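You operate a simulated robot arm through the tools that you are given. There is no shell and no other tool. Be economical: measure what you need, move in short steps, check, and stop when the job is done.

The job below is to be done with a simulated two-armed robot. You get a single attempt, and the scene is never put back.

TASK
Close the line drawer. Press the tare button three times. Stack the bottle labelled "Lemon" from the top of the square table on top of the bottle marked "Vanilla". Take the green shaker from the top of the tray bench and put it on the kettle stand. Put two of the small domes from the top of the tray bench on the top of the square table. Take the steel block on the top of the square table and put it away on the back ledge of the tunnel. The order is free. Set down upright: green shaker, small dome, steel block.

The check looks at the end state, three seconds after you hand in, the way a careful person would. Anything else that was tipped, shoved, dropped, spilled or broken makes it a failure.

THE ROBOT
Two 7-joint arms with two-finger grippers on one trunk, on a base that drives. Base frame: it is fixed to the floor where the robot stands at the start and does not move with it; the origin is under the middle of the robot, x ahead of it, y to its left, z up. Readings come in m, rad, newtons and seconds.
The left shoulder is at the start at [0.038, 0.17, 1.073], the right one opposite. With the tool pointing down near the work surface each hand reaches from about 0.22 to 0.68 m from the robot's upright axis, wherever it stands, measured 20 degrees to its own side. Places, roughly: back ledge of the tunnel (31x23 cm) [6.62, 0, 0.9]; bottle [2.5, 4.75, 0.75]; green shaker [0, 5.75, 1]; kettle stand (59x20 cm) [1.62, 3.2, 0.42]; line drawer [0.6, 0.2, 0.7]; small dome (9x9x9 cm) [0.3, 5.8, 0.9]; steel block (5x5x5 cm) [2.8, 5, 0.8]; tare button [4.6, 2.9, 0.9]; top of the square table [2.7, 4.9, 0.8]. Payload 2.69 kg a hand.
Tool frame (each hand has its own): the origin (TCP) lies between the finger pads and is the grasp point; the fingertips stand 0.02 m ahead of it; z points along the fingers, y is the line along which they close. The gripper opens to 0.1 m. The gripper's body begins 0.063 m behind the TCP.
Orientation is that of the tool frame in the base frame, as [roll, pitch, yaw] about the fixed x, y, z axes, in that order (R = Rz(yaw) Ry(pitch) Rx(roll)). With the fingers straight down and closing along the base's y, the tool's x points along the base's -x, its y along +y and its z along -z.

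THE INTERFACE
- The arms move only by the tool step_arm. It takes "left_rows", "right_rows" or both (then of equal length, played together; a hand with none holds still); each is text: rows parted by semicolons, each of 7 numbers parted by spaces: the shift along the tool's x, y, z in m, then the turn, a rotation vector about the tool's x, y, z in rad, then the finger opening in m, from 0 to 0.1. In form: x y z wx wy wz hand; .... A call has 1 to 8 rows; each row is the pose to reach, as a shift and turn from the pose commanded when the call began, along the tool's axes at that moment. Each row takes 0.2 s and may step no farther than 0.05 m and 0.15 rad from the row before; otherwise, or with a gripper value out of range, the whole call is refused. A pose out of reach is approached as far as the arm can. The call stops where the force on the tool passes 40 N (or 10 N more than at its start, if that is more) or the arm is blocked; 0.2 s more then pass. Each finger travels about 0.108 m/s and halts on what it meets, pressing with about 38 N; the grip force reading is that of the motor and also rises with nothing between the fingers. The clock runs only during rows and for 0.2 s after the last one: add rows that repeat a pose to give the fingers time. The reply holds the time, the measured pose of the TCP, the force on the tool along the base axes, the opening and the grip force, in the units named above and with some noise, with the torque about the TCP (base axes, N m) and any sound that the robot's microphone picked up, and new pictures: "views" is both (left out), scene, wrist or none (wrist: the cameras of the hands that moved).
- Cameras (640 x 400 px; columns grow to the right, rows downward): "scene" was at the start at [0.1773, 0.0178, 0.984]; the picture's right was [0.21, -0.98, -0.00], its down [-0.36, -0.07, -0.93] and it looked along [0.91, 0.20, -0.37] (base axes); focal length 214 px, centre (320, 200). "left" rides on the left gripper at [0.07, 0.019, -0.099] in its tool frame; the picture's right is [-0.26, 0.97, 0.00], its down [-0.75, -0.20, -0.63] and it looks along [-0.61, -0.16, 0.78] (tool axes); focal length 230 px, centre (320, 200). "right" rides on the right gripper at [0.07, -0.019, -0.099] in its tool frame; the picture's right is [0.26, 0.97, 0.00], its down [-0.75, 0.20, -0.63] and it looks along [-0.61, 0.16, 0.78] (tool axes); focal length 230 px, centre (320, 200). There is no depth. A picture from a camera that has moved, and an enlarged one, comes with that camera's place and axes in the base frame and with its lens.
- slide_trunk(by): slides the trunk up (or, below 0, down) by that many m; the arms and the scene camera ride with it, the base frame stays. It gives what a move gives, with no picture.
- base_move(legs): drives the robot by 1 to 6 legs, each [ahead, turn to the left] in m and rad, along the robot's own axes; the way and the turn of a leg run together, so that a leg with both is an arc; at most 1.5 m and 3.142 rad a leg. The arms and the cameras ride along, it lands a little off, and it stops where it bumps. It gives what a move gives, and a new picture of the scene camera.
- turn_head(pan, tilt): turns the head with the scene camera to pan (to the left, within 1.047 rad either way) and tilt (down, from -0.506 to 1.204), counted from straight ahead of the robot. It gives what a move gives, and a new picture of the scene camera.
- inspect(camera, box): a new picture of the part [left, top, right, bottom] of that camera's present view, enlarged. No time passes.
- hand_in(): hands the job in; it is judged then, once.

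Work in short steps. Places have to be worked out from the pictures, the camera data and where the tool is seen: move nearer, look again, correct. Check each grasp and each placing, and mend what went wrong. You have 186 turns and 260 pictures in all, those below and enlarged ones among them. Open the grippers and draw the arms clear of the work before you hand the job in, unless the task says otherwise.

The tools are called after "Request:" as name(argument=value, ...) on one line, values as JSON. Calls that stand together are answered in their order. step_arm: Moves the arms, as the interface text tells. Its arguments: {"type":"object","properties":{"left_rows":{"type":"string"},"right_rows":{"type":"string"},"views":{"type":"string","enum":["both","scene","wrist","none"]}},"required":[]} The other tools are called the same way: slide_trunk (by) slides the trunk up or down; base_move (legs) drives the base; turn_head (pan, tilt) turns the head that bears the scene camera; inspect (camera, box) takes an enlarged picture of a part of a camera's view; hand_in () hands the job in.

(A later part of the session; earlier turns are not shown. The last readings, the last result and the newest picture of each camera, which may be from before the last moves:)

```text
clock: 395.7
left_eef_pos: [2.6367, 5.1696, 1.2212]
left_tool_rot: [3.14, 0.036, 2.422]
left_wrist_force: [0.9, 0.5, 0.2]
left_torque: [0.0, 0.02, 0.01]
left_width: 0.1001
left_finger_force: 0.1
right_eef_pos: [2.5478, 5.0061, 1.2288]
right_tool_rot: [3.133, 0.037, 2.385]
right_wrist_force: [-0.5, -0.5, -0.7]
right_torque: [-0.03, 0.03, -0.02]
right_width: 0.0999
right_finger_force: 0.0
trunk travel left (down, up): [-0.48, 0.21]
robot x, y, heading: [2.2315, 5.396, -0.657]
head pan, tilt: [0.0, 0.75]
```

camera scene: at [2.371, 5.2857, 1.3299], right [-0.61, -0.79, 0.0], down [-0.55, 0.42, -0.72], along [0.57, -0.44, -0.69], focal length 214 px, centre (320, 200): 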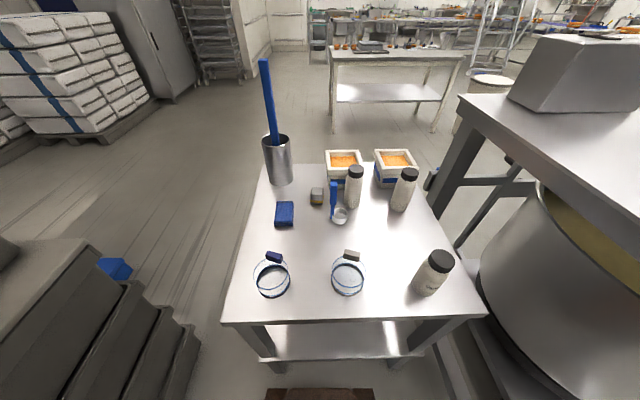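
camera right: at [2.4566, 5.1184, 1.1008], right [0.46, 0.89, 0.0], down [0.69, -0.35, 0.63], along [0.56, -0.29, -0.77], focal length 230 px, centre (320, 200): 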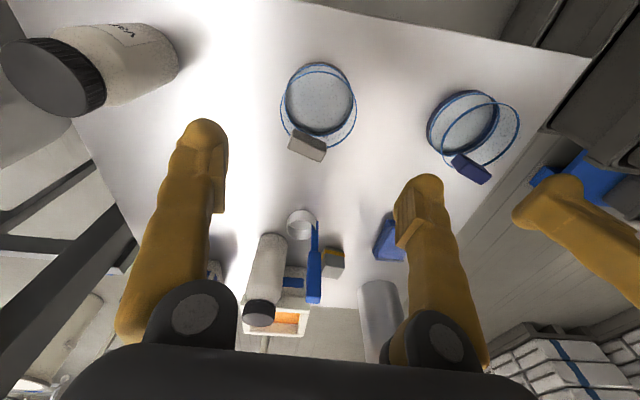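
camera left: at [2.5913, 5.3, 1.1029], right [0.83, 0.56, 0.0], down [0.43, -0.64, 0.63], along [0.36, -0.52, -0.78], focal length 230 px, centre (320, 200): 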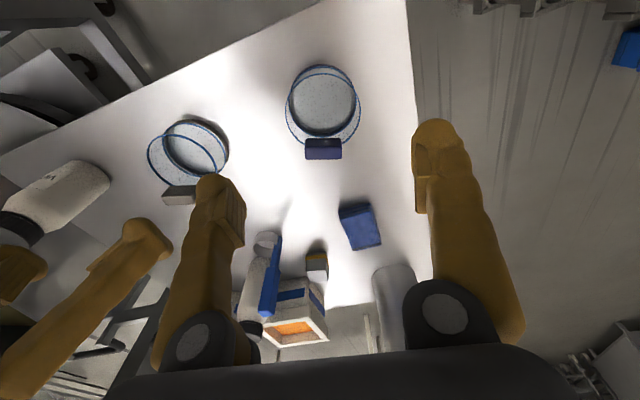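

Request:
step_arm(right_rows="-0.03 -0.0194 0.028 0.001 -0.023 -0.018 0.1; -0.06 -0.039 0.056 0.002 -0.047 -0.036 0.1; -0.09 -0.058 0.084 0.003 -0.07 -0.054 0.1; -0.12 -0.078 0.113 0.005 -0.093 -0.071 0.1; -0.15 -0.097 0.141 0.006 -0.116 -0.089 0.1; -0.18 -0.117 0.169 0.007 -0.14 -0.107 0.1; -0.2105 -0.136 0.197 0.0086 -0.163 -0.125 0.1; -0.2105 -0.136 0.197 0.0086 -0.163 -0.125 0.1", views="wrist")

```text
clock: 397.0
left_eef_pos: [2.6174, 5.184, 1.2296]
left_tool_rot: [3.136, 0.06, 2.42]
left_wrist_force: [-0.9, 1.2, 0.5]
left_torque: [-0.06, -0.08, 0.02]
left_width: 0.1002
left_finger_force: 0.0
right_eef_pos: [2.5859, 4.8241, 1.0928]
right_tool_rot: [-3.136, 0.185, 2.481]
right_wrist_force: [-1.1, 0.6, -0.5]
right_torque: [-0.09, -0.07, 0.02]
right_width: 0.1002
right_finger_force: 0.1
trunk travel left (down, up): [-0.48, 0.21]
robot x, y, heading: [2.2335, 5.3953, -0.654]
head pan, tilt: [0.0, 0.75]
stopped in row 6 (right hand): the arm was blocked; the commanded pose is now the measured one
camera right: at [2.5066, 4.8651, 1.1775], right [0.39, 0.92, -0.05], down [0.62, -0.22, 0.76], along [0.68, -0.33, -0.65], focal length 230 px, centre (320, 200)
```

right: 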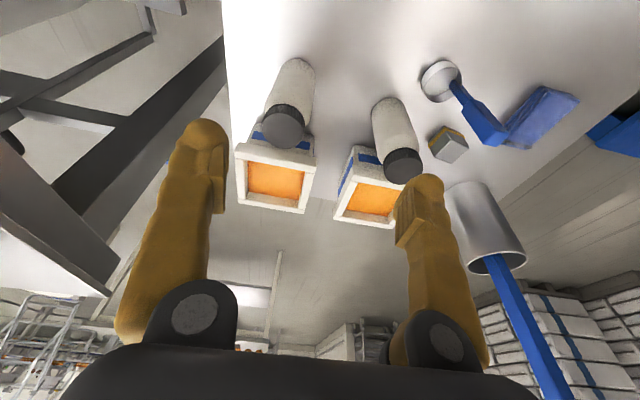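

The arm is at its limit here. I tilt the tool further forward (which brings the wrist back), centre sideways, and then lower the trunk.

Request:
step_arm(right_rows="0.005 -0.01 0 -0.004 -0.11 -0.01 0.1; 0.01 -0.02 0 -0.004 -0.22 -0.02 0.1; 0.015 -0.03 0 -0.004 -0.33 -0.03 0.1; 0.02 -0.036 0 -0.005 -0.42 -0.03 0.1; 0.02 -0.036 0 -0.005 -0.42 -0.03 0.1", views="none")

Request:
slide_trunk(by=-0.13)

Request:
inspect(camera="right", box=[0, 0, 640, 400])

```text
clock: 397.4
left_eef_pos: [2.6022, 5.1945, 1.237]
left_tool_rot: [3.133, 0.075, 2.42]
left_wrist_force: [-1.2, 0.2, 0.1]
left_torque: [-0.05, -0.09, -0.03]
left_width: 0.0997
left_finger_force: 0.0
right_eef_pos: [2.5695, 4.8327, 1.1026]
right_tool_rot: [-3.139, 0.244, 2.486]
right_wrist_force: [-1.3, 0.6, -0.5]
right_torque: [0.02, -0.09, -0.01]
right_width: 0.1
right_finger_force: 0.1
trunk travel left (down, up): [-0.48, 0.21]
robot x, y, heading: [2.2344, 5.3895, -0.651]
head pan, tilt: [0.0, 0.75]
stopped in row 1 (right hand): the arm was blocked; the commanded pose is now the measured one
```

```text
clock: 398.9
left_eef_pos: [2.607, 5.1923, 1.1048]
left_tool_rot: [3.134, 0.071, 2.421]
left_wrist_force: [-0.3, 0.3, -0.1]
left_torque: [-0.04, 0.0, -0.01]
left_width: 0.1001
left_finger_force: 0.1
right_eef_pos: [2.5722, 4.8317, 0.9708]
right_tool_rot: [-3.137, 0.241, 2.487]
right_wrist_force: [-0.8, 0.8, -0.2]
right_torque: [0.02, 0.02, 0.0]
right_width: 0.1001
right_finger_force: 0.1
trunk travel left (down, up): [-0.35, 0.34]
robot x, y, heading: [2.2328, 5.3937, -0.659]
head pan, tilt: [0.0, 0.75]
```

```text
1.00 times, centred on (320, 200) of right (not enlarged: the box is as wide or as high as the picture)
camera zoom: at [2.4884, 4.8739, 1.0495], right [0.39, 0.92, -0.07], down [0.58, -0.19, 0.79], along [0.71, -0.35, -0.61], focal length 230 px, centre (320, 200)
```

zoom: 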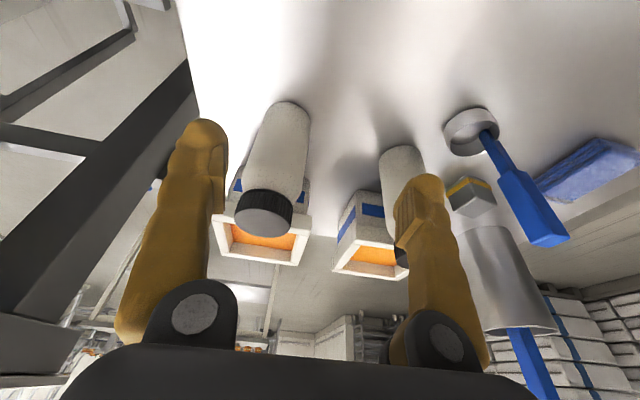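

The bottle is nearly between the fingers. I centre sideways and ease forward-down around it.

Request:
step_arm(right_rows="-0.01 -0.015 0 0 0 0 0.1; -0.02 -0.03 0.01 0 0 0 0.1; -0.035 -0.0307 0.03 0 0 0 0.1; -0.045 -0.0307 0.055 0 0 0 0.1; -0.055 -0.0307 0.08 0 0 0 0.1; -0.06 -0.0307 0.097 0 0 0 0.1", views="wrist")

```text
clock: 400.0
left_eef_pos: [2.5859, 5.2065, 1.1138]
left_tool_rot: [3.133, 0.094, 2.421]
left_wrist_force: [-0.4, 0.3, 0.2]
left_torque: [-0.08, -0.07, 0.0]
left_width: 0.1
left_finger_force: 0.1
right_eef_pos: [2.5887, 4.7806, 0.9394]
right_tool_rot: [-3.136, 0.264, 2.486]
right_wrist_force: [-1.6, 1.5, -0.5]
right_torque: [-0.1, -0.06, 0.02]
right_width: 0.1
right_finger_force: 0.0
trunk travel left (down, up): [-0.35, 0.34]
robot x, y, heading: [2.2361, 5.392, -0.652]
head pan, tilt: [0.0, 0.75]
stopped in row 5 (right hand): the arm was blocked; the commanded pose is now the measured one
camera right: at [2.5049, 4.8241, 1.0173], right [0.39, 0.92, -0.07], down [0.57, -0.18, 0.8], along [0.72, -0.36, -0.59], focal length 230 px, centre (320, 200)
```

right: 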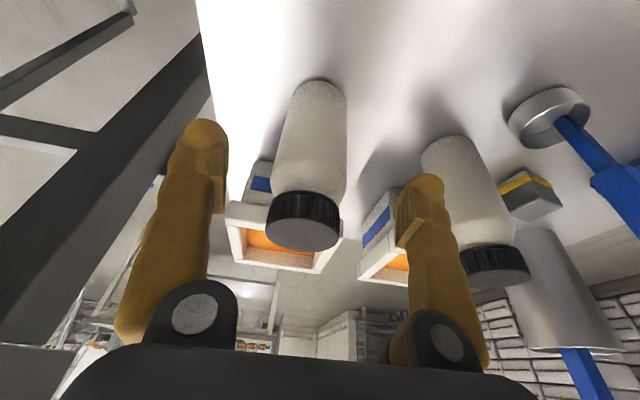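

The bottle is centred between the fingers but the arm is at its limit. I tilt a bit more to gain reach.

Request:
step_arm(right_rows="0 0 0 0 -0.08 0 0.1; 0 0 0 0 -0.16 0 0.1; -0.01 0 0.005 0 -0.24 0 0.1; -0.02 0 0.012 0 -0.3 0 0.1; -0.03 0 0.02 0 -0.3 0 0.1", views="none")

```text
clock: 400.3
left_eef_pos: [2.5747, 5.2174, 1.102]
left_tool_rot: [3.131, 0.059, 2.422]
left_wrist_force: [-0.7, 1.1, 0.7]
left_torque: [-0.09, -0.09, -0.01]
left_width: 0.1
left_finger_force: 0.2
right_eef_pos: [2.5791, 4.7882, 0.9488]
right_tool_rot: [-3.139, 0.312, 2.485]
right_wrist_force: [-1.3, 0.3, 0.5]
right_torque: [-0.05, -0.05, 0.0]
right_width: 0.1001
right_finger_force: 0.0
trunk travel left (down, up): [-0.35, 0.34]
robot x, y, heading: [2.233, 5.3943, -0.652]
head pan, tilt: [0.0, 0.75]
stopped in row 1 (right hand): the arm was blocked; the commanded pose is now the measured one
```

Tilting is also blocked, so perhaps the elbow meets the frame. I look down to see how much room the base has before the table.

Request:
turn_head(pan=0.0, tilt=1.15)

```text
clock: 401.2
left_eef_pos: [2.5776, 5.2146, 1.1021]
left_tool_rot: [3.135, 0.058, 2.42]
left_wrist_force: [-0.4, 0.4, 0.1]
left_torque: [-0.02, -0.02, -0.01]
left_width: 0.0999
left_finger_force: 0.1
right_eef_pos: [2.5816, 4.7869, 0.9459]
right_tool_rot: [-3.138, 0.305, 2.485]
right_wrist_force: [-1.0, 0.9, 0.5]
right_torque: [-0.01, -0.01, -0.02]
right_width: 0.1
right_finger_force: 0.2
trunk travel left (down, up): [-0.35, 0.34]
robot x, y, heading: [2.2325, 5.3936, -0.654]
head pan, tilt: [0.0, 1.15]
camera scene: at [2.3491, 5.3026, 0.9712], right [-0.61, -0.79, 0.0], down [-0.73, 0.56, -0.39], along [0.31, -0.24, -0.92], focal length 214 px, centre (320, 200)
```

scene: 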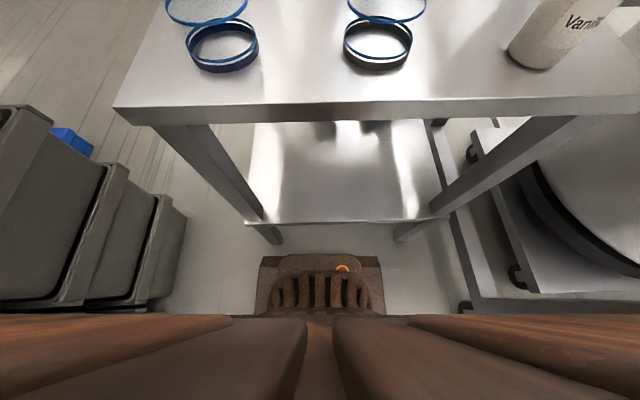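

There's about 7 cm between base and table legs. I drive 4 cm forward, which carries the open fingers around the bottle's cap.

Request:
base_move(legs=[[0.04, 0]])

Request:
inspect(camera="right", box=[0, 0, 640, 400])

```text
clock: 402.1
left_eef_pos: [2.6113, 5.1886, 1.1002]
left_tool_rot: [3.135, 0.053, 2.421]
left_wrist_force: [0.7, -0.2, 0.4]
left_torque: [0.03, 0.04, 0.02]
left_width: 0.1
left_finger_force: 0.0
right_eef_pos: [2.6152, 4.7617, 0.9435]
right_tool_rot: [-3.138, 0.303, 2.485]
right_wrist_force: [0.5, 0.2, -1.1]
right_torque: [0.04, 0.02, -0.03]
right_width: 0.1001
right_finger_force: 0.0
trunk travel left (down, up): [-0.35, 0.34]
robot x, y, heading: [2.2633, 5.3677, -0.65]
head pan, tilt: [0.0, 1.15]
camera scene: at [2.3827, 5.2767, 0.9708], right [-0.61, -0.79, 0.0], down [-0.73, 0.56, -0.39], along [0.31, -0.24, -0.92], focal length 214 px, centre (320, 200)
```

scene: 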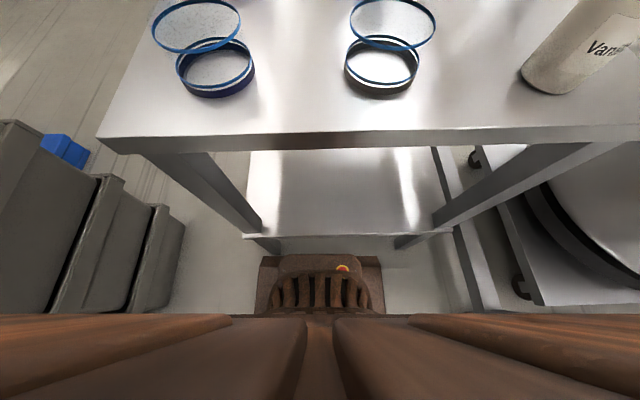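

```text
1.00 times, centred on (320, 200) of right (not enlarged: the box is as wide or as high as the picture)
camera zoom: at [2.5279, 4.8064, 1.0173], right [0.4, 0.92, -0.08], down [0.54, -0.16, 0.82], along [0.74, -0.37, -0.56], focal length 230 px, centre (320, 200)
```

zoom: 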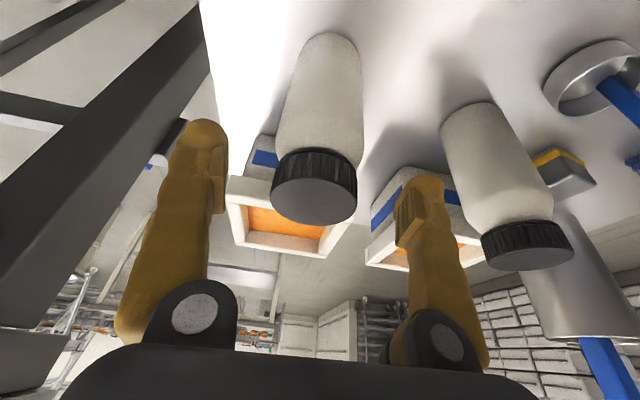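

The fingers now straddle the bottle exactly. I lower with the trunk by 5 cm and close.

Request:
slide_trunk(by=-0.052)

Request:
step_arm(right_rows="0 0 0 0 0 0 0.07; 0 0 0 0 0 0 0; 0 0 0 0 0 0 0; 0 0 0 0 0 0 0; 0 0 0 0 0 0 0", views="wrist")

```text
clock: 403.0
left_eef_pos: [2.5937, 5.2015, 1.0361]
left_tool_rot: [3.137, 0.011, 2.42]
left_wrist_force: [-0.4, 0.4, -0.4]
left_torque: [-0.01, -0.01, 0.02]
left_width: 0.0999
left_finger_force: 0.0
right_eef_pos: [2.6013, 4.7715, 0.903]
right_tool_rot: [-3.141, 0.321, 2.484]
right_wrist_force: [0.1, -0.4, 0.0]
right_torque: [0.02, -0.01, -0.02]
right_width: 0.1003
right_finger_force: 0.1
trunk travel left (down, up): [-0.298, 0.392]
robot x, y, heading: [2.266, 5.3692, -0.655]
head pan, tilt: [0.0, 1.15]
```

```text
clock: 404.2
left_eef_pos: [2.5932, 5.2021, 1.0361]
left_tool_rot: [3.135, 0.013, 2.421]
left_wrist_force: [-1.0, 0.1, 0.1]
left_torque: [0.0, 0.0, -0.01]
left_width: 0.1003
left_finger_force: 0.0
right_eef_pos: [2.6026, 4.7711, 0.9026]
right_tool_rot: [-3.141, 0.321, 2.485]
right_wrist_force: [0.4, -0.8, 0.8]
right_torque: [-0.11, -0.07, -0.03]
right_width: 0.0504
right_finger_force: 38.3
trunk travel left (down, up): [-0.298, 0.392]
robot x, y, heading: [2.2655, 5.3704, -0.649]
head pan, tilt: [0.0, 1.15]
camera right: at [2.514, 4.817, 0.9754], right [0.4, 0.91, -0.08], down [0.53, -0.15, 0.83], along [0.75, -0.37, -0.55], focal length 230 px, centre (320, 200)
```

right: 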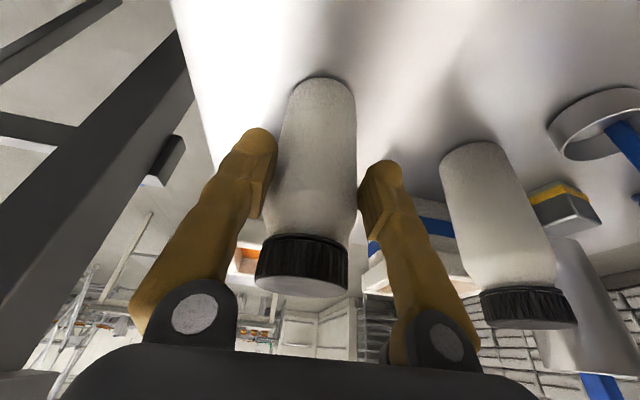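

The grip is ~1.6 cm off the bottle's axis. I open, move the base 2 cm forward and re-grip.

Request:
step_arm(right_rows="0 0 0 0 0 0 0.09; 0 0 0 0 0 0 0.1; 0 0 0 0 0 0 0.1", views="none")

Request:
base_move(legs=[[0.02, 0]])

Request:
step_arm(right_rows="0 0 0 0 0 0 0.07; 0 0 0 0 0 0 0; 0 0 0 0 0 0 0; 0 0 0 0 0 0 0; 0 0 0 0 0 0 0", views="wrist")

```text
clock: 405.0
left_eef_pos: [2.5954, 5.2013, 1.0355]
left_tool_rot: [3.135, 0.011, 2.42]
left_wrist_force: [0.3, -1.2, -0.4]
left_torque: [0.0, 0.04, 0.02]
left_width: 0.0999
left_finger_force: 0.1
right_eef_pos: [2.6019, 4.7708, 0.9031]
right_tool_rot: [-3.14, 0.322, 2.485]
right_wrist_force: [0.3, -0.1, 0.3]
right_torque: [0.0, 0.01, 0.02]
right_width: 0.1
right_finger_force: 0.1
trunk travel left (down, up): [-0.298, 0.392]
robot x, y, heading: [2.2682, 5.3688, -0.652]
head pan, tilt: [0.0, 1.15]
```

```text
clock: 406.0
left_eef_pos: [2.5767, 5.2194, 1.0119]
left_tool_rot: [3.13, -0.066, 2.425]
left_wrist_force: [-0.8, 0.5, 0.0]
left_torque: [-0.07, -0.07, 0.0]
left_width: 0.0998
left_finger_force: 0.1
right_eef_pos: [2.594, 4.7821, 0.9276]
right_tool_rot: [-3.138, 0.358, 2.489]
right_wrist_force: [0.0, 1.2, 0.5]
right_torque: [-0.09, -0.02, 0.01]
right_width: 0.1
right_finger_force: 0.0
trunk travel left (down, up): [-0.298, 0.392]
robot x, y, heading: [2.2774, 5.3566, -0.646]
head pan, tilt: [0.0, 1.15]
stopped in leg 1: the robot was blocked; the commanded pose is now the measured one
camera scene: at [2.3915, 5.2715, 0.9198], right [-0.6, -0.8, 0.0], down [-0.73, 0.55, -0.4], along [0.32, -0.24, -0.92], focal length 214 px, centre (320, 200)
```

scene: 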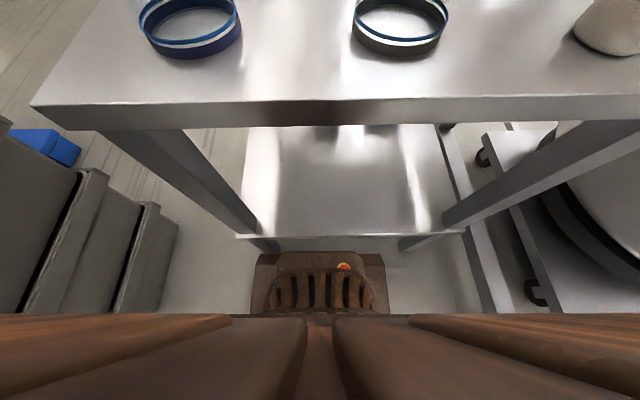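

```text
clock: 407.2
left_eef_pos: [2.5807, 5.2154, 1.0123]
left_tool_rot: [3.134, -0.069, 2.427]
left_wrist_force: [0.6, -0.7, 0.2]
left_torque: [-0.01, 0.02, 0.0]
left_width: 0.1
left_finger_force: 0.2
right_eef_pos: [2.5961, 4.7786, 0.9219]
right_tool_rot: [-3.139, 0.353, 2.487]
right_wrist_force: [-0.4, 0.4, 0.5]
right_torque: [0.0, -0.01, 0.02]
right_width: 0.0001
right_finger_force: 29.4
trunk travel left (down, up): [-0.298, 0.392]
robot x, y, heading: [2.278, 5.3577, -0.649]
head pan, tilt: [0.0, 1.15]
camera right: at [2.5065, 4.8254, 0.9912], right [0.39, 0.91, -0.09], down [0.51, -0.14, 0.85], along [0.76, -0.38, -0.52], focal length 230 px, centre (320, 200)
```

right: 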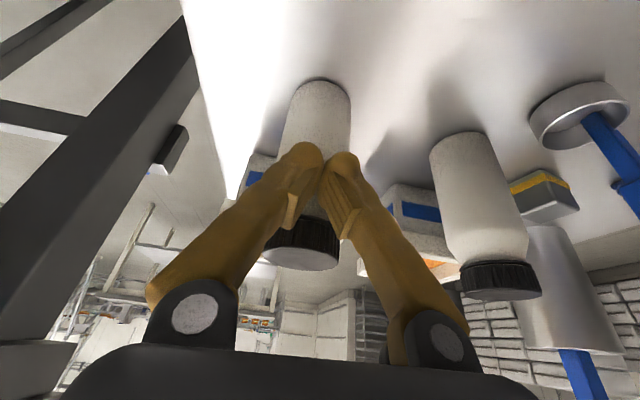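

The hand slipped in front of the bottle; lowered elbows press against the crates. The base is now closer, so I raise the trunk so elbows clear everything and try again from above.

Request:
slide_trunk(by=0.17)

Request:
turn_head(pan=0.0, tilt=0.75)

```text
clock: 409.1
left_eef_pos: [2.5803, 5.2167, 1.18]
left_tool_rot: [3.13, -0.076, 2.425]
left_wrist_force: [-0.3, 1.1, 0.1]
left_torque: [0.02, -0.01, 0.0]
left_width: 0.1
left_finger_force: 0.1
right_eef_pos: [2.5959, 4.7791, 1.0926]
right_tool_rot: [-3.139, 0.349, 2.489]
right_wrist_force: [0.1, 0.3, 0.9]
right_torque: [0.01, -0.03, -0.01]
right_width: 0.0002
right_finger_force: 29.4
trunk travel left (down, up): [-0.468, 0.222]
robot x, y, heading: [2.2801, 5.3597, -0.653]
head pan, tilt: [0.0, 1.15]
```

```text
clock: 410.0
left_eef_pos: [2.5795, 5.2163, 1.1791]
left_tool_rot: [3.131, -0.076, 2.427]
left_wrist_force: [-0.5, 0.1, -0.2]
left_torque: [-0.03, 0.02, -0.06]
left_width: 0.1001
left_finger_force: 0.3
right_eef_pos: [2.5982, 4.7784, 1.0931]
right_tool_rot: [-3.14, 0.352, 2.489]
right_wrist_force: [-0.1, 0.8, 0.6]
right_torque: [0.03, -0.03, 0.01]
right_width: 0.0001
right_finger_force: 29.4
trunk travel left (down, up): [-0.468, 0.222]
robot x, y, heading: [2.2766, 5.358, -0.652]
head pan, tilt: [0.0, 0.75]
camera scene: at [2.4155, 5.2525, 1.1175], right [-0.6, -0.8, 0.0], down [-0.55, 0.42, -0.72], along [0.57, -0.43, -0.7], focal length 214 px, centre (320, 200)
```

scene: 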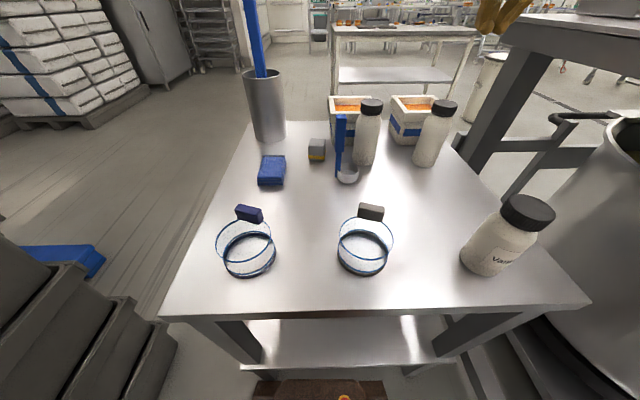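

Everything is intact. I open the right hand and place it just above the bottle again.

Request:
step_arm(right_rows="0 0 0 0 0 0 0.06; 0 0 0 0 0 0 0.1; -0.003 -0.002 0.02 0 0.03 0 0.1; -0.006 -0.004 0.045 0 0.07 0 0.1; -0.0097 -0.006 0.0675 0 0.1 0 0.1; -0.0097 -0.006 0.0675 0 0.1 0 0.1", views="wrist")

```text
clock: 411.4
left_eef_pos: [2.5808, 5.2171, 1.1779]
left_tool_rot: [3.132, -0.073, 2.425]
left_wrist_force: [-0.1, -0.2, 0.4]
left_torque: [0.0, -0.01, -0.02]
left_width: 0.1
left_finger_force: 0.1
right_eef_pos: [2.6189, 4.755, 1.0334]
right_tool_rot: [-3.14, 0.252, 2.489]
right_wrist_force: [0.3, 0.0, 0.0]
right_torque: [-0.03, 0.03, 0.03]
right_width: 0.0999
right_finger_force: 0.1
trunk travel left (down, up): [-0.468, 0.222]
robot x, y, heading: [2.2787, 5.3613, -0.648]
head pan, tilt: [0.0, 0.75]
camera right: at [2.5341, 4.7972, 1.1107], right [0.39, 0.92, -0.07], down [0.58, -0.19, 0.8], along [0.72, -0.35, -0.6], focal length 230 px, centre (320, 200)
```

right: 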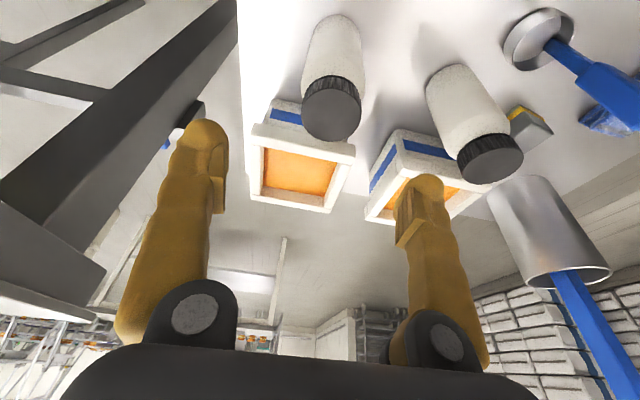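

Free movement now; the bottle is at [2.627, 4.755]. I descend straight down around it.

Request:
step_arm(right_rows="0.004 0.003 0.03 0 0 0 0.1; 0.01 0.005 0.065 0 0 0 0.1; 0.018 0.005 0.095 0 0 0 0.1; 0.025 0.005 0.12 0 0 0 0.1; 0.03 0.005 0.142 0 0 0 0.1; 0.03 0.005 0.142 0 0 0 0.1", views="wrist")

```text
clock: 412.0
left_eef_pos: [2.5614, 5.2325, 1.1661]
left_tool_rot: [3.133, -0.126, 2.425]
left_wrist_force: [-1.0, 1.3, -0.5]
left_torque: [-0.05, -0.05, 0.02]
left_width: 0.1
left_finger_force: 0.0
right_eef_pos: [2.6136, 4.7636, 0.9903]
right_tool_rot: [-3.141, 0.27, 2.49]
right_wrist_force: [-0.6, 0.3, 0.3]
right_torque: [-0.07, -0.05, -0.01]
right_width: 0.0999
right_finger_force: 0.0
trunk travel left (down, up): [-0.468, 0.222]
robot x, y, heading: [2.2773, 5.3565, -0.65]
head pan, tilt: [0.0, 0.75]
stopped in row 2 (right hand): the arm was blocked; the commanded pose is now the measured one
camera right: at [2.5288, 4.8074, 1.0669], right [0.39, 0.92, -0.07], down [0.56, -0.18, 0.81], along [0.73, -0.35, -0.59], focal length 230 px, centre (320, 200)
```

right: 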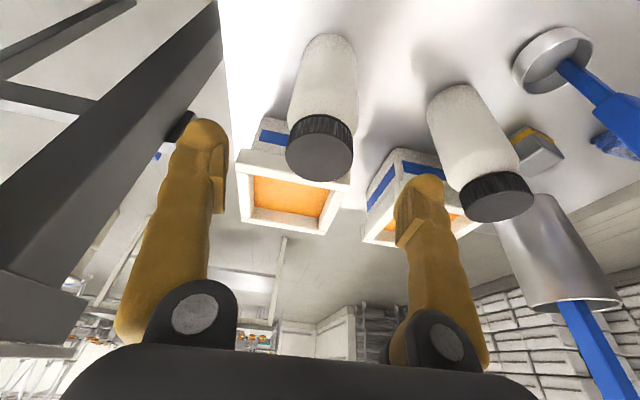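

Arm motion downward is at its limit here, so I use the trunk for the last 10 cm.

Request:
slide_trunk(by=-0.1)

Request:
base_move(legs=[[0.02, 0]])

Request:
inspect(camera="right", box=[0, 0, 640, 400])

```text
clock: 413.3
left_eef_pos: [2.5636, 5.2302, 1.0677]
left_tool_rot: [3.134, -0.121, 2.427]
left_wrist_force: [-0.7, -0.8, -0.1]
left_torque: [0.0, -0.01, 0.0]
left_width: 0.1001
left_finger_force: 0.1
right_eef_pos: [2.6152, 4.7622, 0.8879]
right_tool_rot: [-3.138, 0.267, 2.488]
right_wrist_force: [0.9, 0.1, 0.6]
right_torque: [0.01, 0.0, -0.01]
right_width: 0.1
right_finger_force: 0.1
trunk travel left (down, up): [-0.368, 0.322]
robot x, y, heading: [2.2814, 5.3571, -0.647]
head pan, tilt: [0.0, 0.75]
```

```text
clock: 414.1
left_eef_pos: [2.5715, 5.2237, 1.0863]
left_tool_rot: [3.131, -0.052, 2.425]
left_wrist_force: [-0.2, 0.6, 0.8]
left_torque: [-0.05, -0.03, -0.02]
left_width: 0.1
left_finger_force: 0.0
right_eef_pos: [2.6211, 4.7581, 0.8915]
right_tool_rot: [-3.141, 0.272, 2.49]
right_wrist_force: [-1.5, 0.4, 0.2]
right_torque: [-0.05, 0.0, 0.0]
right_width: 0.0999
right_finger_force: 0.1
trunk travel left (down, up): [-0.368, 0.322]
robot x, y, heading: [2.2862, 5.3521, -0.61]
head pan, tilt: [0.0, 0.75]
camera scene: at [2.4091, 5.2638, 1.0208], right [-0.58, -0.82, 0.0], down [-0.56, 0.39, -0.73], along [0.6, -0.42, -0.68], focal length 214 px, centre (320, 200)
```

scene: 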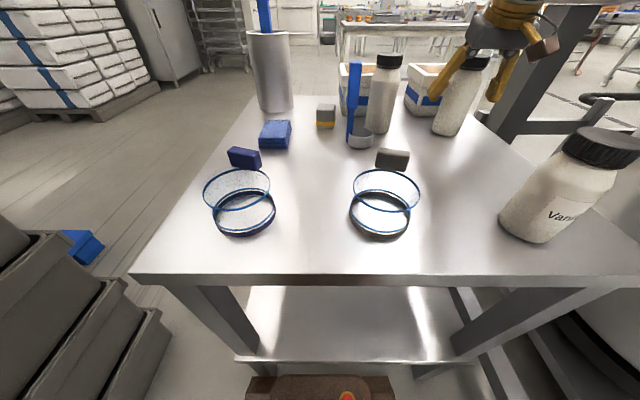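

```text
1.00 times, centred on (320, 200) of right (not enlarged: the box is as wide or as high as the picture)
camera zoom: at [2.5351, 4.803, 0.9672], right [0.39, 0.92, -0.07], down [0.56, -0.18, 0.81], along [0.73, -0.36, -0.59], focal length 230 px, centre (320, 200)
```

zoom: 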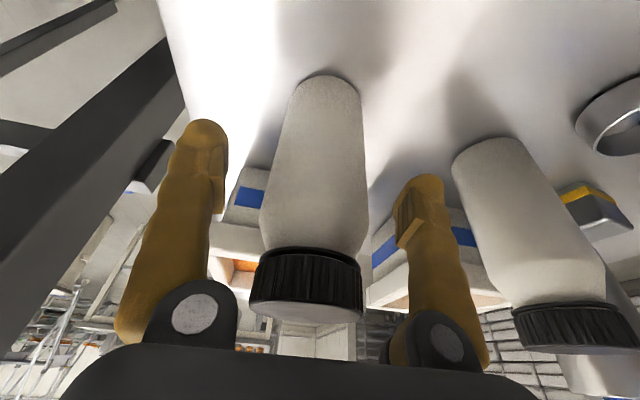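

The fingers are around the bottle within 7 mm of its axis. I close.

Request:
step_arm(right_rows="0 0 0 0 0 0 0.07; 0 0 0 0 0 0 0; 0 0 0 0 0 0 0; 0 0 0 0 0 0 0; 0 0 0 0 0 0 0", views="none")

Request:
slide_trunk(by=0.12)

Request:
inspect(camera="scene", box=[300, 0, 640, 240])

```text
clock: 415.3
left_eef_pos: [2.5726, 5.2207, 1.0854]
left_tool_rot: [3.13, -0.059, 2.427]
left_wrist_force: [-0.2, -0.9, -0.6]
left_torque: [-0.02, -0.02, 0.0]
left_width: 0.1001
left_finger_force: 0.0
right_eef_pos: [2.623, 4.7577, 0.8864]
right_tool_rot: [-3.141, 0.268, 2.49]
right_wrist_force: [-0.2, -0.9, -3.2]
right_torque: [0.02, 0.05, 0.01]
right_width: 0.0566
right_finger_force: 37.6
trunk travel left (down, up): [-0.368, 0.322]
robot x, y, heading: [2.2849, 5.3551, -0.614]
head pan, tilt: [0.0, 0.75]
```

```text
clock: 416.8
left_eef_pos: [2.5733, 5.2214, 1.2043]
left_tool_rot: [3.129, -0.058, 2.424]
left_wrist_force: [-0.2, -0.3, 0.1]
left_torque: [0.01, 0.0, -0.02]
left_width: 0.1003
left_finger_force: 0.0
right_eef_pos: [2.6237, 4.7583, 1.007]
right_tool_rot: [-3.139, 0.266, 2.487]
right_wrist_force: [0.4, 0.1, -3.3]
right_torque: [0.01, 0.05, -0.01]
right_width: 0.0563
right_finger_force: 38.0
trunk travel left (down, up): [-0.488, 0.202]
robot x, y, heading: [2.2862, 5.3545, -0.615]
head pan, tilt: [0.0, 0.75]
```

```text
1.67 times, centred on (470, 120) of scene
camera zoom: at [2.4152, 5.2585, 1.1393], right [-0.58, -0.82, 0.0], down [-0.56, 0.4, -0.73], along [0.59, -0.42, -0.69], focal length 358 px, centre (70, 333)
```

zoom: 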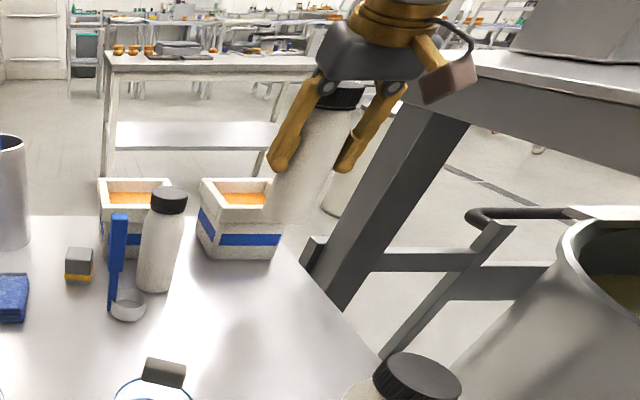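

The bottle is up. I draw it nearer and rotate it about the vertical to look at its hidden side.

Request:
step_arm(right_rows="0.015 0 -0.005 0.039 0 0.143 0; 0.03 0 -0.01 0.078 0 0.286 0; 0.045 0 -0.015 0.117 0 0.429 0; 0.06 0 -0.02 0.156 0 0.572 0; 0.075 0 -0.02 0.195 0 0.715 0; 0.085 0 -0.02 0.234 0 0.858 0; 0.09 0 -0.02 0.273 0 1.0 0; 0.09 0 -0.02 0.312 0 1.143 0", views="none")

Request:
inspect(camera="scene", box=[300, 0, 640, 240])

```text
clock: 418.6
left_eef_pos: [2.5745, 5.2207, 1.2045]
left_tool_rot: [3.13, -0.059, 2.425]
left_wrist_force: [-0.2, -0.7, 0.8]
left_torque: [0.01, -0.01, -0.03]
left_width: 0.0999
left_finger_force: 0.2
right_eef_pos: [2.5507, 4.8127, 1.0022]
right_tool_rot: [-3.141, 0.268, 1.301]
right_wrist_force: [0.1, 1.0, -3.5]
right_torque: [0.0, 0.0, -0.02]
right_width: 0.0566
right_finger_force: 37.6
trunk travel left (down, up): [-0.488, 0.202]
robot x, y, heading: [2.2886, 5.3512, -0.613]
head pan, tilt: [0.0, 0.75]
```

```text
1.67 times, centred on (470, 120) of scene
camera zoom: at [2.4148, 5.2591, 1.1396], right [-0.58, -0.82, 0.0], down [-0.56, 0.39, -0.73], along [0.6, -0.42, -0.69], focal length 358 px, centre (70, 333)
```

zoom: 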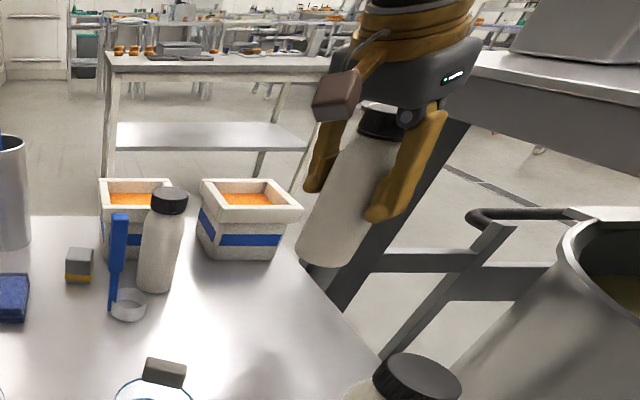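

Rotation works freely but no label yet; I turn it further.

Request:
step_arm(right_rows="0.0 0 0 0.039 0 0.143 0; 0.0 0 0 0.078 0 0.286 0; 0.0 0 0 0.117 0 0.429 0; 0.0 0 0 0.156 0 0.572 0; 0.0 0 0 0.195 0 0.715 0; 0 0 0 0.234 0 0.858 0; 0 0 0 0.273 0 1.0 0; 0 0 0 0.312 0 1.143 0", views="none")

Request:
inspect(camera="scene", box=[380, 0, 640, 200])

```text
clock: 420.4
left_eef_pos: [2.5735, 5.221, 1.2052]
left_tool_rot: [3.13, -0.057, 2.426]
left_wrist_force: [0.4, 0.8, 0.4]
left_torque: [0.01, 0.0, 0.01]
left_width: 0.0999
left_finger_force: 0.1
right_eef_pos: [2.5488, 4.8123, 1.0037]
right_tool_rot: [3.138, 0.267, 0.116]
right_wrist_force: [0.5, 0.1, -3.6]
right_torque: [0.02, -0.03, -0.01]
right_width: 0.0561
right_finger_force: 37.9
trunk travel left (down, up): [-0.488, 0.202]
robot x, y, heading: [2.2849, 5.3529, -0.608]
head pan, tilt: [0.0, 0.75]
```

```text
2.00 times, centred on (510, 100) of scene
camera zoom: at [2.4142, 5.259, 1.1397], right [-0.57, -0.82, 0.0], down [-0.56, 0.39, -0.73], along [0.6, -0.42, -0.68], focal length 429 px, centre (-60, 400)
```

zoom: 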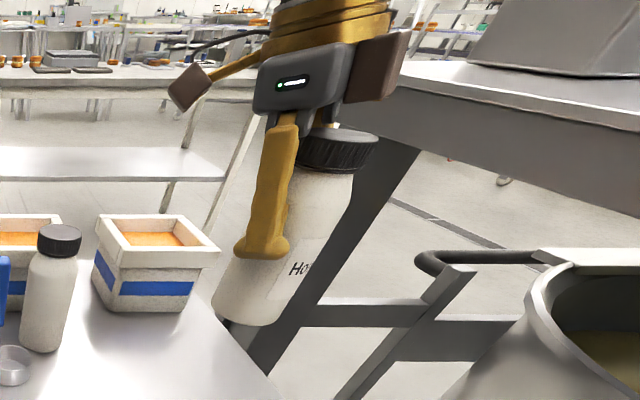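

It reads "Ho…" (Honey), so the other rear bottle must be Lemon. I rotate this one back and return it to its place.

Request:
step_arm(right_rows="0 0 0 -0.039 0 -0.143 0; 0 0 0 -0.078 0 -0.286 0; 0 0 0 -0.117 0 -0.429 0; 0 0 0 -0.156 0 -0.572 0; 0 0 0 -0.195 0 -0.715 0; 0 0 0 -0.234 0 -0.858 0; 0 0 0 -0.273 0 -1.0 0; 0 0 0 -0.312 0 -1.143 0", views="none")

Request:
step_arm(right_rows="0 0 0 -0.039 0 -0.143 0; 0 0 0 -0.078 0 -0.286 0; 0 0 0 -0.117 0 -0.429 0; 0 0 0 -0.156 0 -0.572 0; 0 0 0 -0.195 0 -0.715 0; 0 0 0 -0.234 0 -0.858 0; 0 0 0 -0.273 0 -1.0 0; 0 0 0 -0.312 0 -1.143 0", views="none")

```text
clock: 422.2
left_eef_pos: [2.5736, 5.2203, 1.2049]
left_tool_rot: [3.13, -0.057, 2.428]
left_wrist_force: [0.9, -0.3, 0.3]
left_torque: [-0.03, -0.03, -0.03]
left_width: 0.0999
left_finger_force: 0.0
right_eef_pos: [2.5499, 4.8135, 1.0036]
right_tool_rot: [3.141, 0.269, 1.306]
right_wrist_force: [0.6, 0.8, -3.0]
right_torque: [0.03, -0.02, -0.03]
right_width: 0.0562
right_finger_force: 37.8
trunk travel left (down, up): [-0.488, 0.202]
robot x, y, heading: [2.2876, 5.3499, -0.618]
head pan, tilt: [0.0, 0.75]
```

```text
clock: 424.0
left_eef_pos: [2.5731, 5.221, 1.2057]
left_tool_rot: [3.128, -0.058, 2.426]
left_wrist_force: [0.0, 1.2, 0.1]
left_torque: [0.05, 0.0, -0.02]
left_width: 0.0998
left_finger_force: 0.1
right_eef_pos: [2.5487, 4.8127, 1.0035]
right_tool_rot: [3.142, 0.266, 2.491]
right_wrist_force: [0.8, 0.4, -3.5]
right_torque: [0.04, 0.02, -0.01]
right_width: 0.0564
right_finger_force: 38.1
trunk travel left (down, up): [-0.488, 0.202]
robot x, y, heading: [2.2811, 5.353, -0.616]
head pan, tilt: [0.0, 0.75]
```

Request:
step_arm(right_rows="-0.03 0.001 0.007 0 0 0 0; -0.06 0.001 0.014 0 0 0 0; -0.09 0.002 0.021 0 0 0 0; -0.09 0.002 0.021 0 0 0 0", views="none")

Request:
slide_trunk(by=-0.117)

```text
clock: 425.0
left_eef_pos: [2.5738, 5.222, 1.2054]
left_tool_rot: [3.127, -0.059, 2.425]
left_wrist_force: [-0.6, 0.1, -0.2]
left_torque: [0.0, -0.04, -0.01]
left_width: 0.1003
left_finger_force: 0.0
right_eef_pos: [2.623, 4.7588, 1.0088]
right_tool_rot: [-3.14, 0.267, 2.489]
right_wrist_force: [-1.2, -0.1, -3.4]
right_torque: [-0.01, 0.0, 0.01]
right_width: 0.0562
right_finger_force: 37.9
trunk travel left (down, up): [-0.488, 0.202]
robot x, y, heading: [2.2882, 5.3479, -0.61]
head pan, tilt: [0.0, 0.75]
```

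```text
clock: 426.4
left_eef_pos: [2.5727, 5.2205, 1.0876]
left_tool_rot: [3.13, -0.057, 2.427]
left_wrist_force: [0.8, -0.7, -0.6]
left_torque: [0.0, -0.04, 0.05]
left_width: 0.1001
left_finger_force: 0.0
right_eef_pos: [2.6238, 4.7599, 0.8911]
right_tool_rot: [3.142, 0.269, 2.489]
right_wrist_force: [-0.4, 0.1, -2.8]
right_torque: [0.03, 0.02, -0.01]
right_width: 0.0561
right_finger_force: 38.1
trunk travel left (down, up): [-0.371, 0.319]
robot x, y, heading: [2.2863, 5.3533, -0.611]
head pan, tilt: [0.0, 0.75]
```

Still carrying the weight (−2.8 N). I go down the last few millimetres with the trunk.

Request:
slide_trunk(by=-0.005)

Request:
slide_trunk(by=-0.003)

```text
clock: 427.0
left_eef_pos: [2.5735, 5.221, 1.0827]
left_tool_rot: [3.13, -0.057, 2.425]
left_wrist_force: [-0.4, -0.9, -0.3]
left_torque: [0.01, 0.01, -0.02]
left_width: 0.1
left_finger_force: 0.0
right_eef_pos: [2.6246, 4.7595, 0.8845]
right_tool_rot: [-3.141, 0.264, 2.488]
right_wrist_force: [0.5, 0.2, -2.7]
right_torque: [-0.02, 0.01, -0.02]
right_width: 0.0563
right_finger_force: 38.0
trunk travel left (down, up): [-0.366, 0.324]
robot x, y, heading: [2.2874, 5.3508, -0.616]
head pan, tilt: [0.0, 0.75]
```

```text
clock: 427.5
left_eef_pos: [2.5738, 5.2217, 1.0807]
left_tool_rot: [3.128, -0.056, 2.426]
left_wrist_force: [-1.0, -0.1, 0.2]
left_torque: [-0.02, -0.03, -0.02]
left_width: 0.1
left_finger_force: 0.0
right_eef_pos: [2.6244, 4.7589, 0.8845]
right_tool_rot: [-3.139, 0.271, 2.489]
right_wrist_force: [-1.8, 0.4, 7.2]
right_torque: [0.2, 0.13, 0.05]
right_width: 0.0561
right_finger_force: 37.8
trunk travel left (down, up): [-0.363, 0.327]
robot x, y, heading: [2.2867, 5.3522, -0.613]
head pan, tilt: [0.0, 0.75]
```

Contact (7 N). I open and rise.

Request:
step_arm(right_rows="0 0 0 0 0 0 0.08; 0 0 0 0 0 0 0.1; 0 0 0 0 0 0 0.1", views="none")

Request:
slide_trunk(by=0.14)

Request:
inspect(camera="scene", box=[240, 40, 480, 200])

```text
clock: 428.3
left_eef_pos: [2.5744, 5.2215, 1.0804]
left_tool_rot: [3.13, -0.057, 2.425]
left_wrist_force: [0.3, 0.2, 0.1]
left_torque: [-0.02, -0.02, 0.0]
left_width: 0.1002
left_finger_force: 0.1
right_eef_pos: [2.6239, 4.7605, 0.8832]
right_tool_rot: [-3.139, 0.267, 2.489]
right_wrist_force: [0.0, 0.6, -0.4]
right_torque: [0.0, -0.01, 0.0]
right_width: 0.1001
right_finger_force: 0.1
trunk travel left (down, up): [-0.363, 0.327]
robot x, y, heading: [2.2866, 5.3497, -0.61]
head pan, tilt: [0.0, 0.75]
```

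```text
clock: 430.0
left_eef_pos: [2.5734, 5.2211, 1.2206]
left_tool_rot: [3.131, -0.057, 2.427]
left_wrist_force: [-0.3, -0.2, -0.7]
left_torque: [-0.03, -0.01, 0.02]
left_width: 0.0998
left_finger_force: 0.0
right_eef_pos: [2.6247, 4.7592, 1.0225]
right_tool_rot: [-3.139, 0.267, 2.488]
right_wrist_force: [0.5, 0.1, -0.6]
right_torque: [0.01, -0.02, 0.02]
right_width: 0.0998
right_finger_force: 0.1
trunk travel left (down, up): [-0.503, 0.187]
robot x, y, heading: [2.2885, 5.3513, -0.612]
head pan, tilt: [0.0, 0.75]
```

```text
2.50 times, centred on (360, 120) of scene
camera zoom: at [2.4139, 5.2595, 1.1547], right [-0.58, -0.82, 0.0], down [-0.56, 0.39, -0.73], along [0.6, -0.42, -0.68], focal length 536 px, centre (220, 400)
```

zoom: 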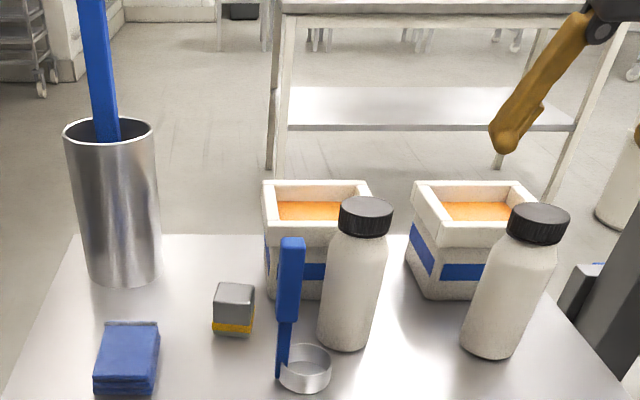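

The Honey bottle is back in place. Lemon is near [2.727, 4.881]; I move the open hand above it.

Request:
step_arm(right_rows="-0.002 0.04 -0.002 0 0 0 0.1; -0.004 0.08 -0.003 0 0 0 0.1; -0.007 0.12 -0.005 0 0 0 0.1; -0.009 0.159 -0.006 0 0 0 0.1; -0.009 0.159 -0.006 0 0 0 0.1", views="wrist")

```text
clock: 431.2
left_eef_pos: [2.5737, 5.2201, 1.2208]
left_tool_rot: [3.13, -0.059, 2.427]
left_wrist_force: [-0.8, -0.5, -0.1]
left_torque: [-0.02, 0.0, 0.03]
left_width: 0.1
left_finger_force: 0.2
right_eef_pos: [2.7257, 4.8804, 1.0304]
right_tool_rot: [-3.139, 0.267, 2.489]
right_wrist_force: [0.7, -0.3, 1.0]
right_torque: [0.0, -0.04, -0.01]
right_width: 0.0997
right_finger_force: 0.0
trunk travel left (down, up): [-0.503, 0.187]
robot x, y, heading: [2.2875, 5.3499, -0.619]
head pan, tilt: [0.0, 0.75]
camera right: at [2.6409, 4.9238, 1.107], right [0.39, 0.92, -0.07], down [0.57, -0.18, 0.8], along [0.73, -0.35, -0.59], focal length 230 px, centre (320, 200)
```

right: 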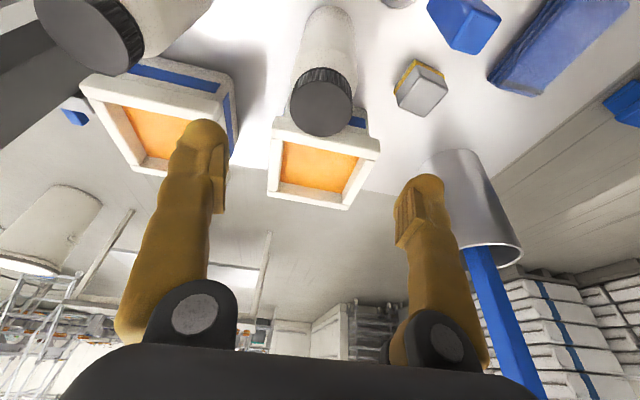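

Lemon sits under the hand. I correct 4 mm, lower with the trunk, and close.

Request:
step_arm(right_rows="-0.004 -0.003 0 0 0 0 0.1; -0.004 -0.003 0 0 0 0 0.1", views="none")

Request:
slide_trunk(by=-0.1)

Request:
inspect(camera="right", box=[0, 0, 640, 400])

```text
clock: 431.8
left_eef_pos: [2.5735, 5.2212, 1.2203]
left_tool_rot: [3.132, -0.058, 2.424]
left_wrist_force: [-0.2, 1.3, -0.1]
left_torque: [-0.01, -0.01, -0.01]
left_width: 0.1
left_finger_force: 0.1
right_eef_pos: [2.7266, 4.8756, 1.0316]
right_tool_rot: [-3.139, 0.265, 2.49]
right_wrist_force: [-0.3, -0.2, 0.6]
right_torque: [-0.03, 0.03, -0.02]
right_width: 0.1003
right_finger_force: 0.0
trunk travel left (down, up): [-0.503, 0.187]
robot x, y, heading: [2.2845, 5.3548, -0.611]
head pan, tilt: [0.0, 0.75]
```

```text
clock: 433.1
left_eef_pos: [2.5733, 5.2211, 1.1207]
left_tool_rot: [3.129, -0.058, 2.427]
left_wrist_force: [0.3, 0.4, 1.2]
left_torque: [-0.01, 0.01, 0.02]
left_width: 0.0999
left_finger_force: 0.0
right_eef_pos: [2.7275, 4.8754, 0.9323]
right_tool_rot: [-3.141, 0.269, 2.489]
right_wrist_force: [0.1, 0.1, 0.7]
right_torque: [0.0, -0.01, -0.01]
right_width: 0.0998
right_finger_force: 0.1
trunk travel left (down, up): [-0.403, 0.287]
robot x, y, heading: [2.288, 5.3499, -0.613]
head pan, tilt: [0.0, 0.75]
```

```text
1.00 times, centred on (320, 200) of right (not enlarged: the box is as wide or as high as the picture)
camera zoom: at [2.6422, 4.9192, 1.0087], right [0.39, 0.92, -0.07], down [0.57, -0.18, 0.81], along [0.73, -0.35, -0.59], focal length 230 px, centre (320, 200)
```

zoom: 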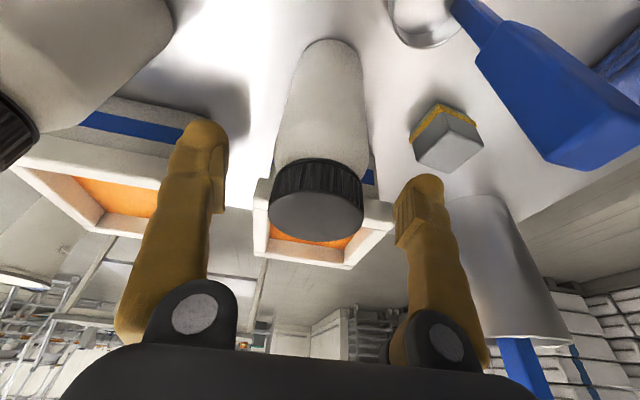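

Clear on both sides. I lower the remaining 4.4 cm and close.

Request:
slide_trunk(by=-0.044)

Request:
step_arm(right_rows="0 0 0 0 0 0 0.07; 0 0 0 0 0 0 0; 0 0 0 0 0 0 0; 0 0 0 0 0 0 0; 0 0 0 0 0 0 0", views="none")

Request:
slide_trunk(by=0.2)

```text
clock: 434.0
left_eef_pos: [2.5734, 5.2218, 1.0775]
left_tool_rot: [3.129, -0.058, 2.427]
left_wrist_force: [-0.5, -0.5, 0.2]
left_torque: [0.03, -0.03, -0.04]
left_width: 0.1
left_finger_force: 0.1
right_eef_pos: [2.7271, 4.876, 0.8874]
right_tool_rot: [-3.139, 0.268, 2.489]
right_wrist_force: [-0.3, 0.6, -0.4]
right_torque: [-0.03, 0.01, -0.01]
right_width: 0.1
right_finger_force: 0.0
trunk travel left (down, up): [-0.359, 0.331]
robot x, y, heading: [2.2866, 5.354, -0.614]
head pan, tilt: [0.0, 0.75]
```

```text
clock: 435.2
left_eef_pos: [2.5738, 5.2214, 1.0759]
left_tool_rot: [3.128, -0.059, 2.426]
left_wrist_force: [-0.2, 0.0, -0.4]
left_torque: [0.01, -0.02, -0.01]
left_width: 0.1001
left_finger_force: 0.0
right_eef_pos: [2.728, 4.8758, 0.8868]
right_tool_rot: [-3.14, 0.268, 2.49]
right_wrist_force: [-0.1, -1.3, 0.5]
right_torque: [-0.05, 0.0, -0.04]
right_width: 0.0564
right_finger_force: 37.5
trunk travel left (down, up): [-0.359, 0.331]
robot x, y, heading: [2.2846, 5.3575, -0.614]
head pan, tilt: [0.0, 0.75]
```

```text
clock: 437.4
left_eef_pos: [2.5745, 5.2205, 1.275]
left_tool_rot: [3.129, -0.059, 2.426]
left_wrist_force: [-0.6, 0.3, 0.3]
left_torque: [-0.04, 0.0, 0.0]
left_width: 0.0999
left_finger_force: 0.0
right_eef_pos: [2.7281, 4.8753, 1.0868]
right_tool_rot: [-3.139, 0.266, 2.49]
right_wrist_force: [0.0, 0.0, -2.8]
right_torque: [0.01, 0.01, -0.02]
right_width: 0.0566
right_finger_force: 38.2
trunk travel left (down, up): [-0.559, 0.131]
robot x, y, heading: [2.2849, 5.3553, -0.612]
head pan, tilt: [0.0, 0.75]
```

Lemon is held (2.8 N) and lifted. I aim the head at the Vanilla bottle to fix its position precisely.

Request:
turn_head(pan=-0.5, tilt=0.95)

```text
clock: 438.3
left_eef_pos: [2.5743, 5.2202, 1.2757]
left_tool_rot: [3.13, -0.058, 2.425]
left_wrist_force: [0.1, 0.0, -0.3]
left_torque: [0.0, 0.01, 0.04]
left_width: 0.1
left_finger_force: 0.1
right_eef_pos: [2.7279, 4.8759, 1.0872]
right_tool_rot: [-3.138, 0.267, 2.488]
right_wrist_force: [0.1, 0.6, -3.3]
right_torque: [0.02, 0.01, 0.04]
right_width: 0.0567
right_finger_force: 38.0
trunk travel left (down, up): [-0.559, 0.131]
robot x, y, heading: [2.2878, 5.3525, -0.62]
head pan, tilt: [-0.499, 0.949]
camera scene: at [2.3783, 5.2421, 1.1954], right [-0.9, -0.44, 0.0], down [-0.36, 0.73, -0.58], along [0.26, -0.52, -0.81], focal length 214 px, centre (320, 200)
```

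scene: 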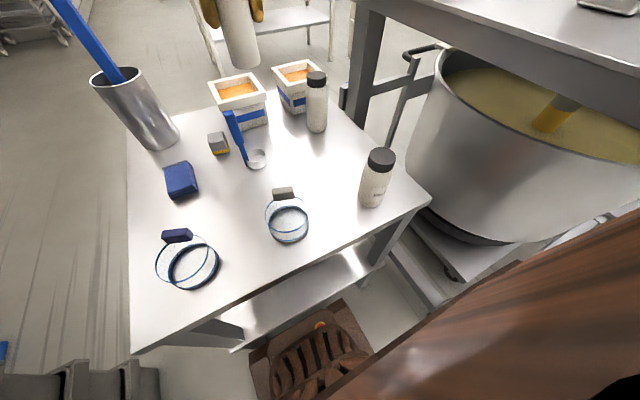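

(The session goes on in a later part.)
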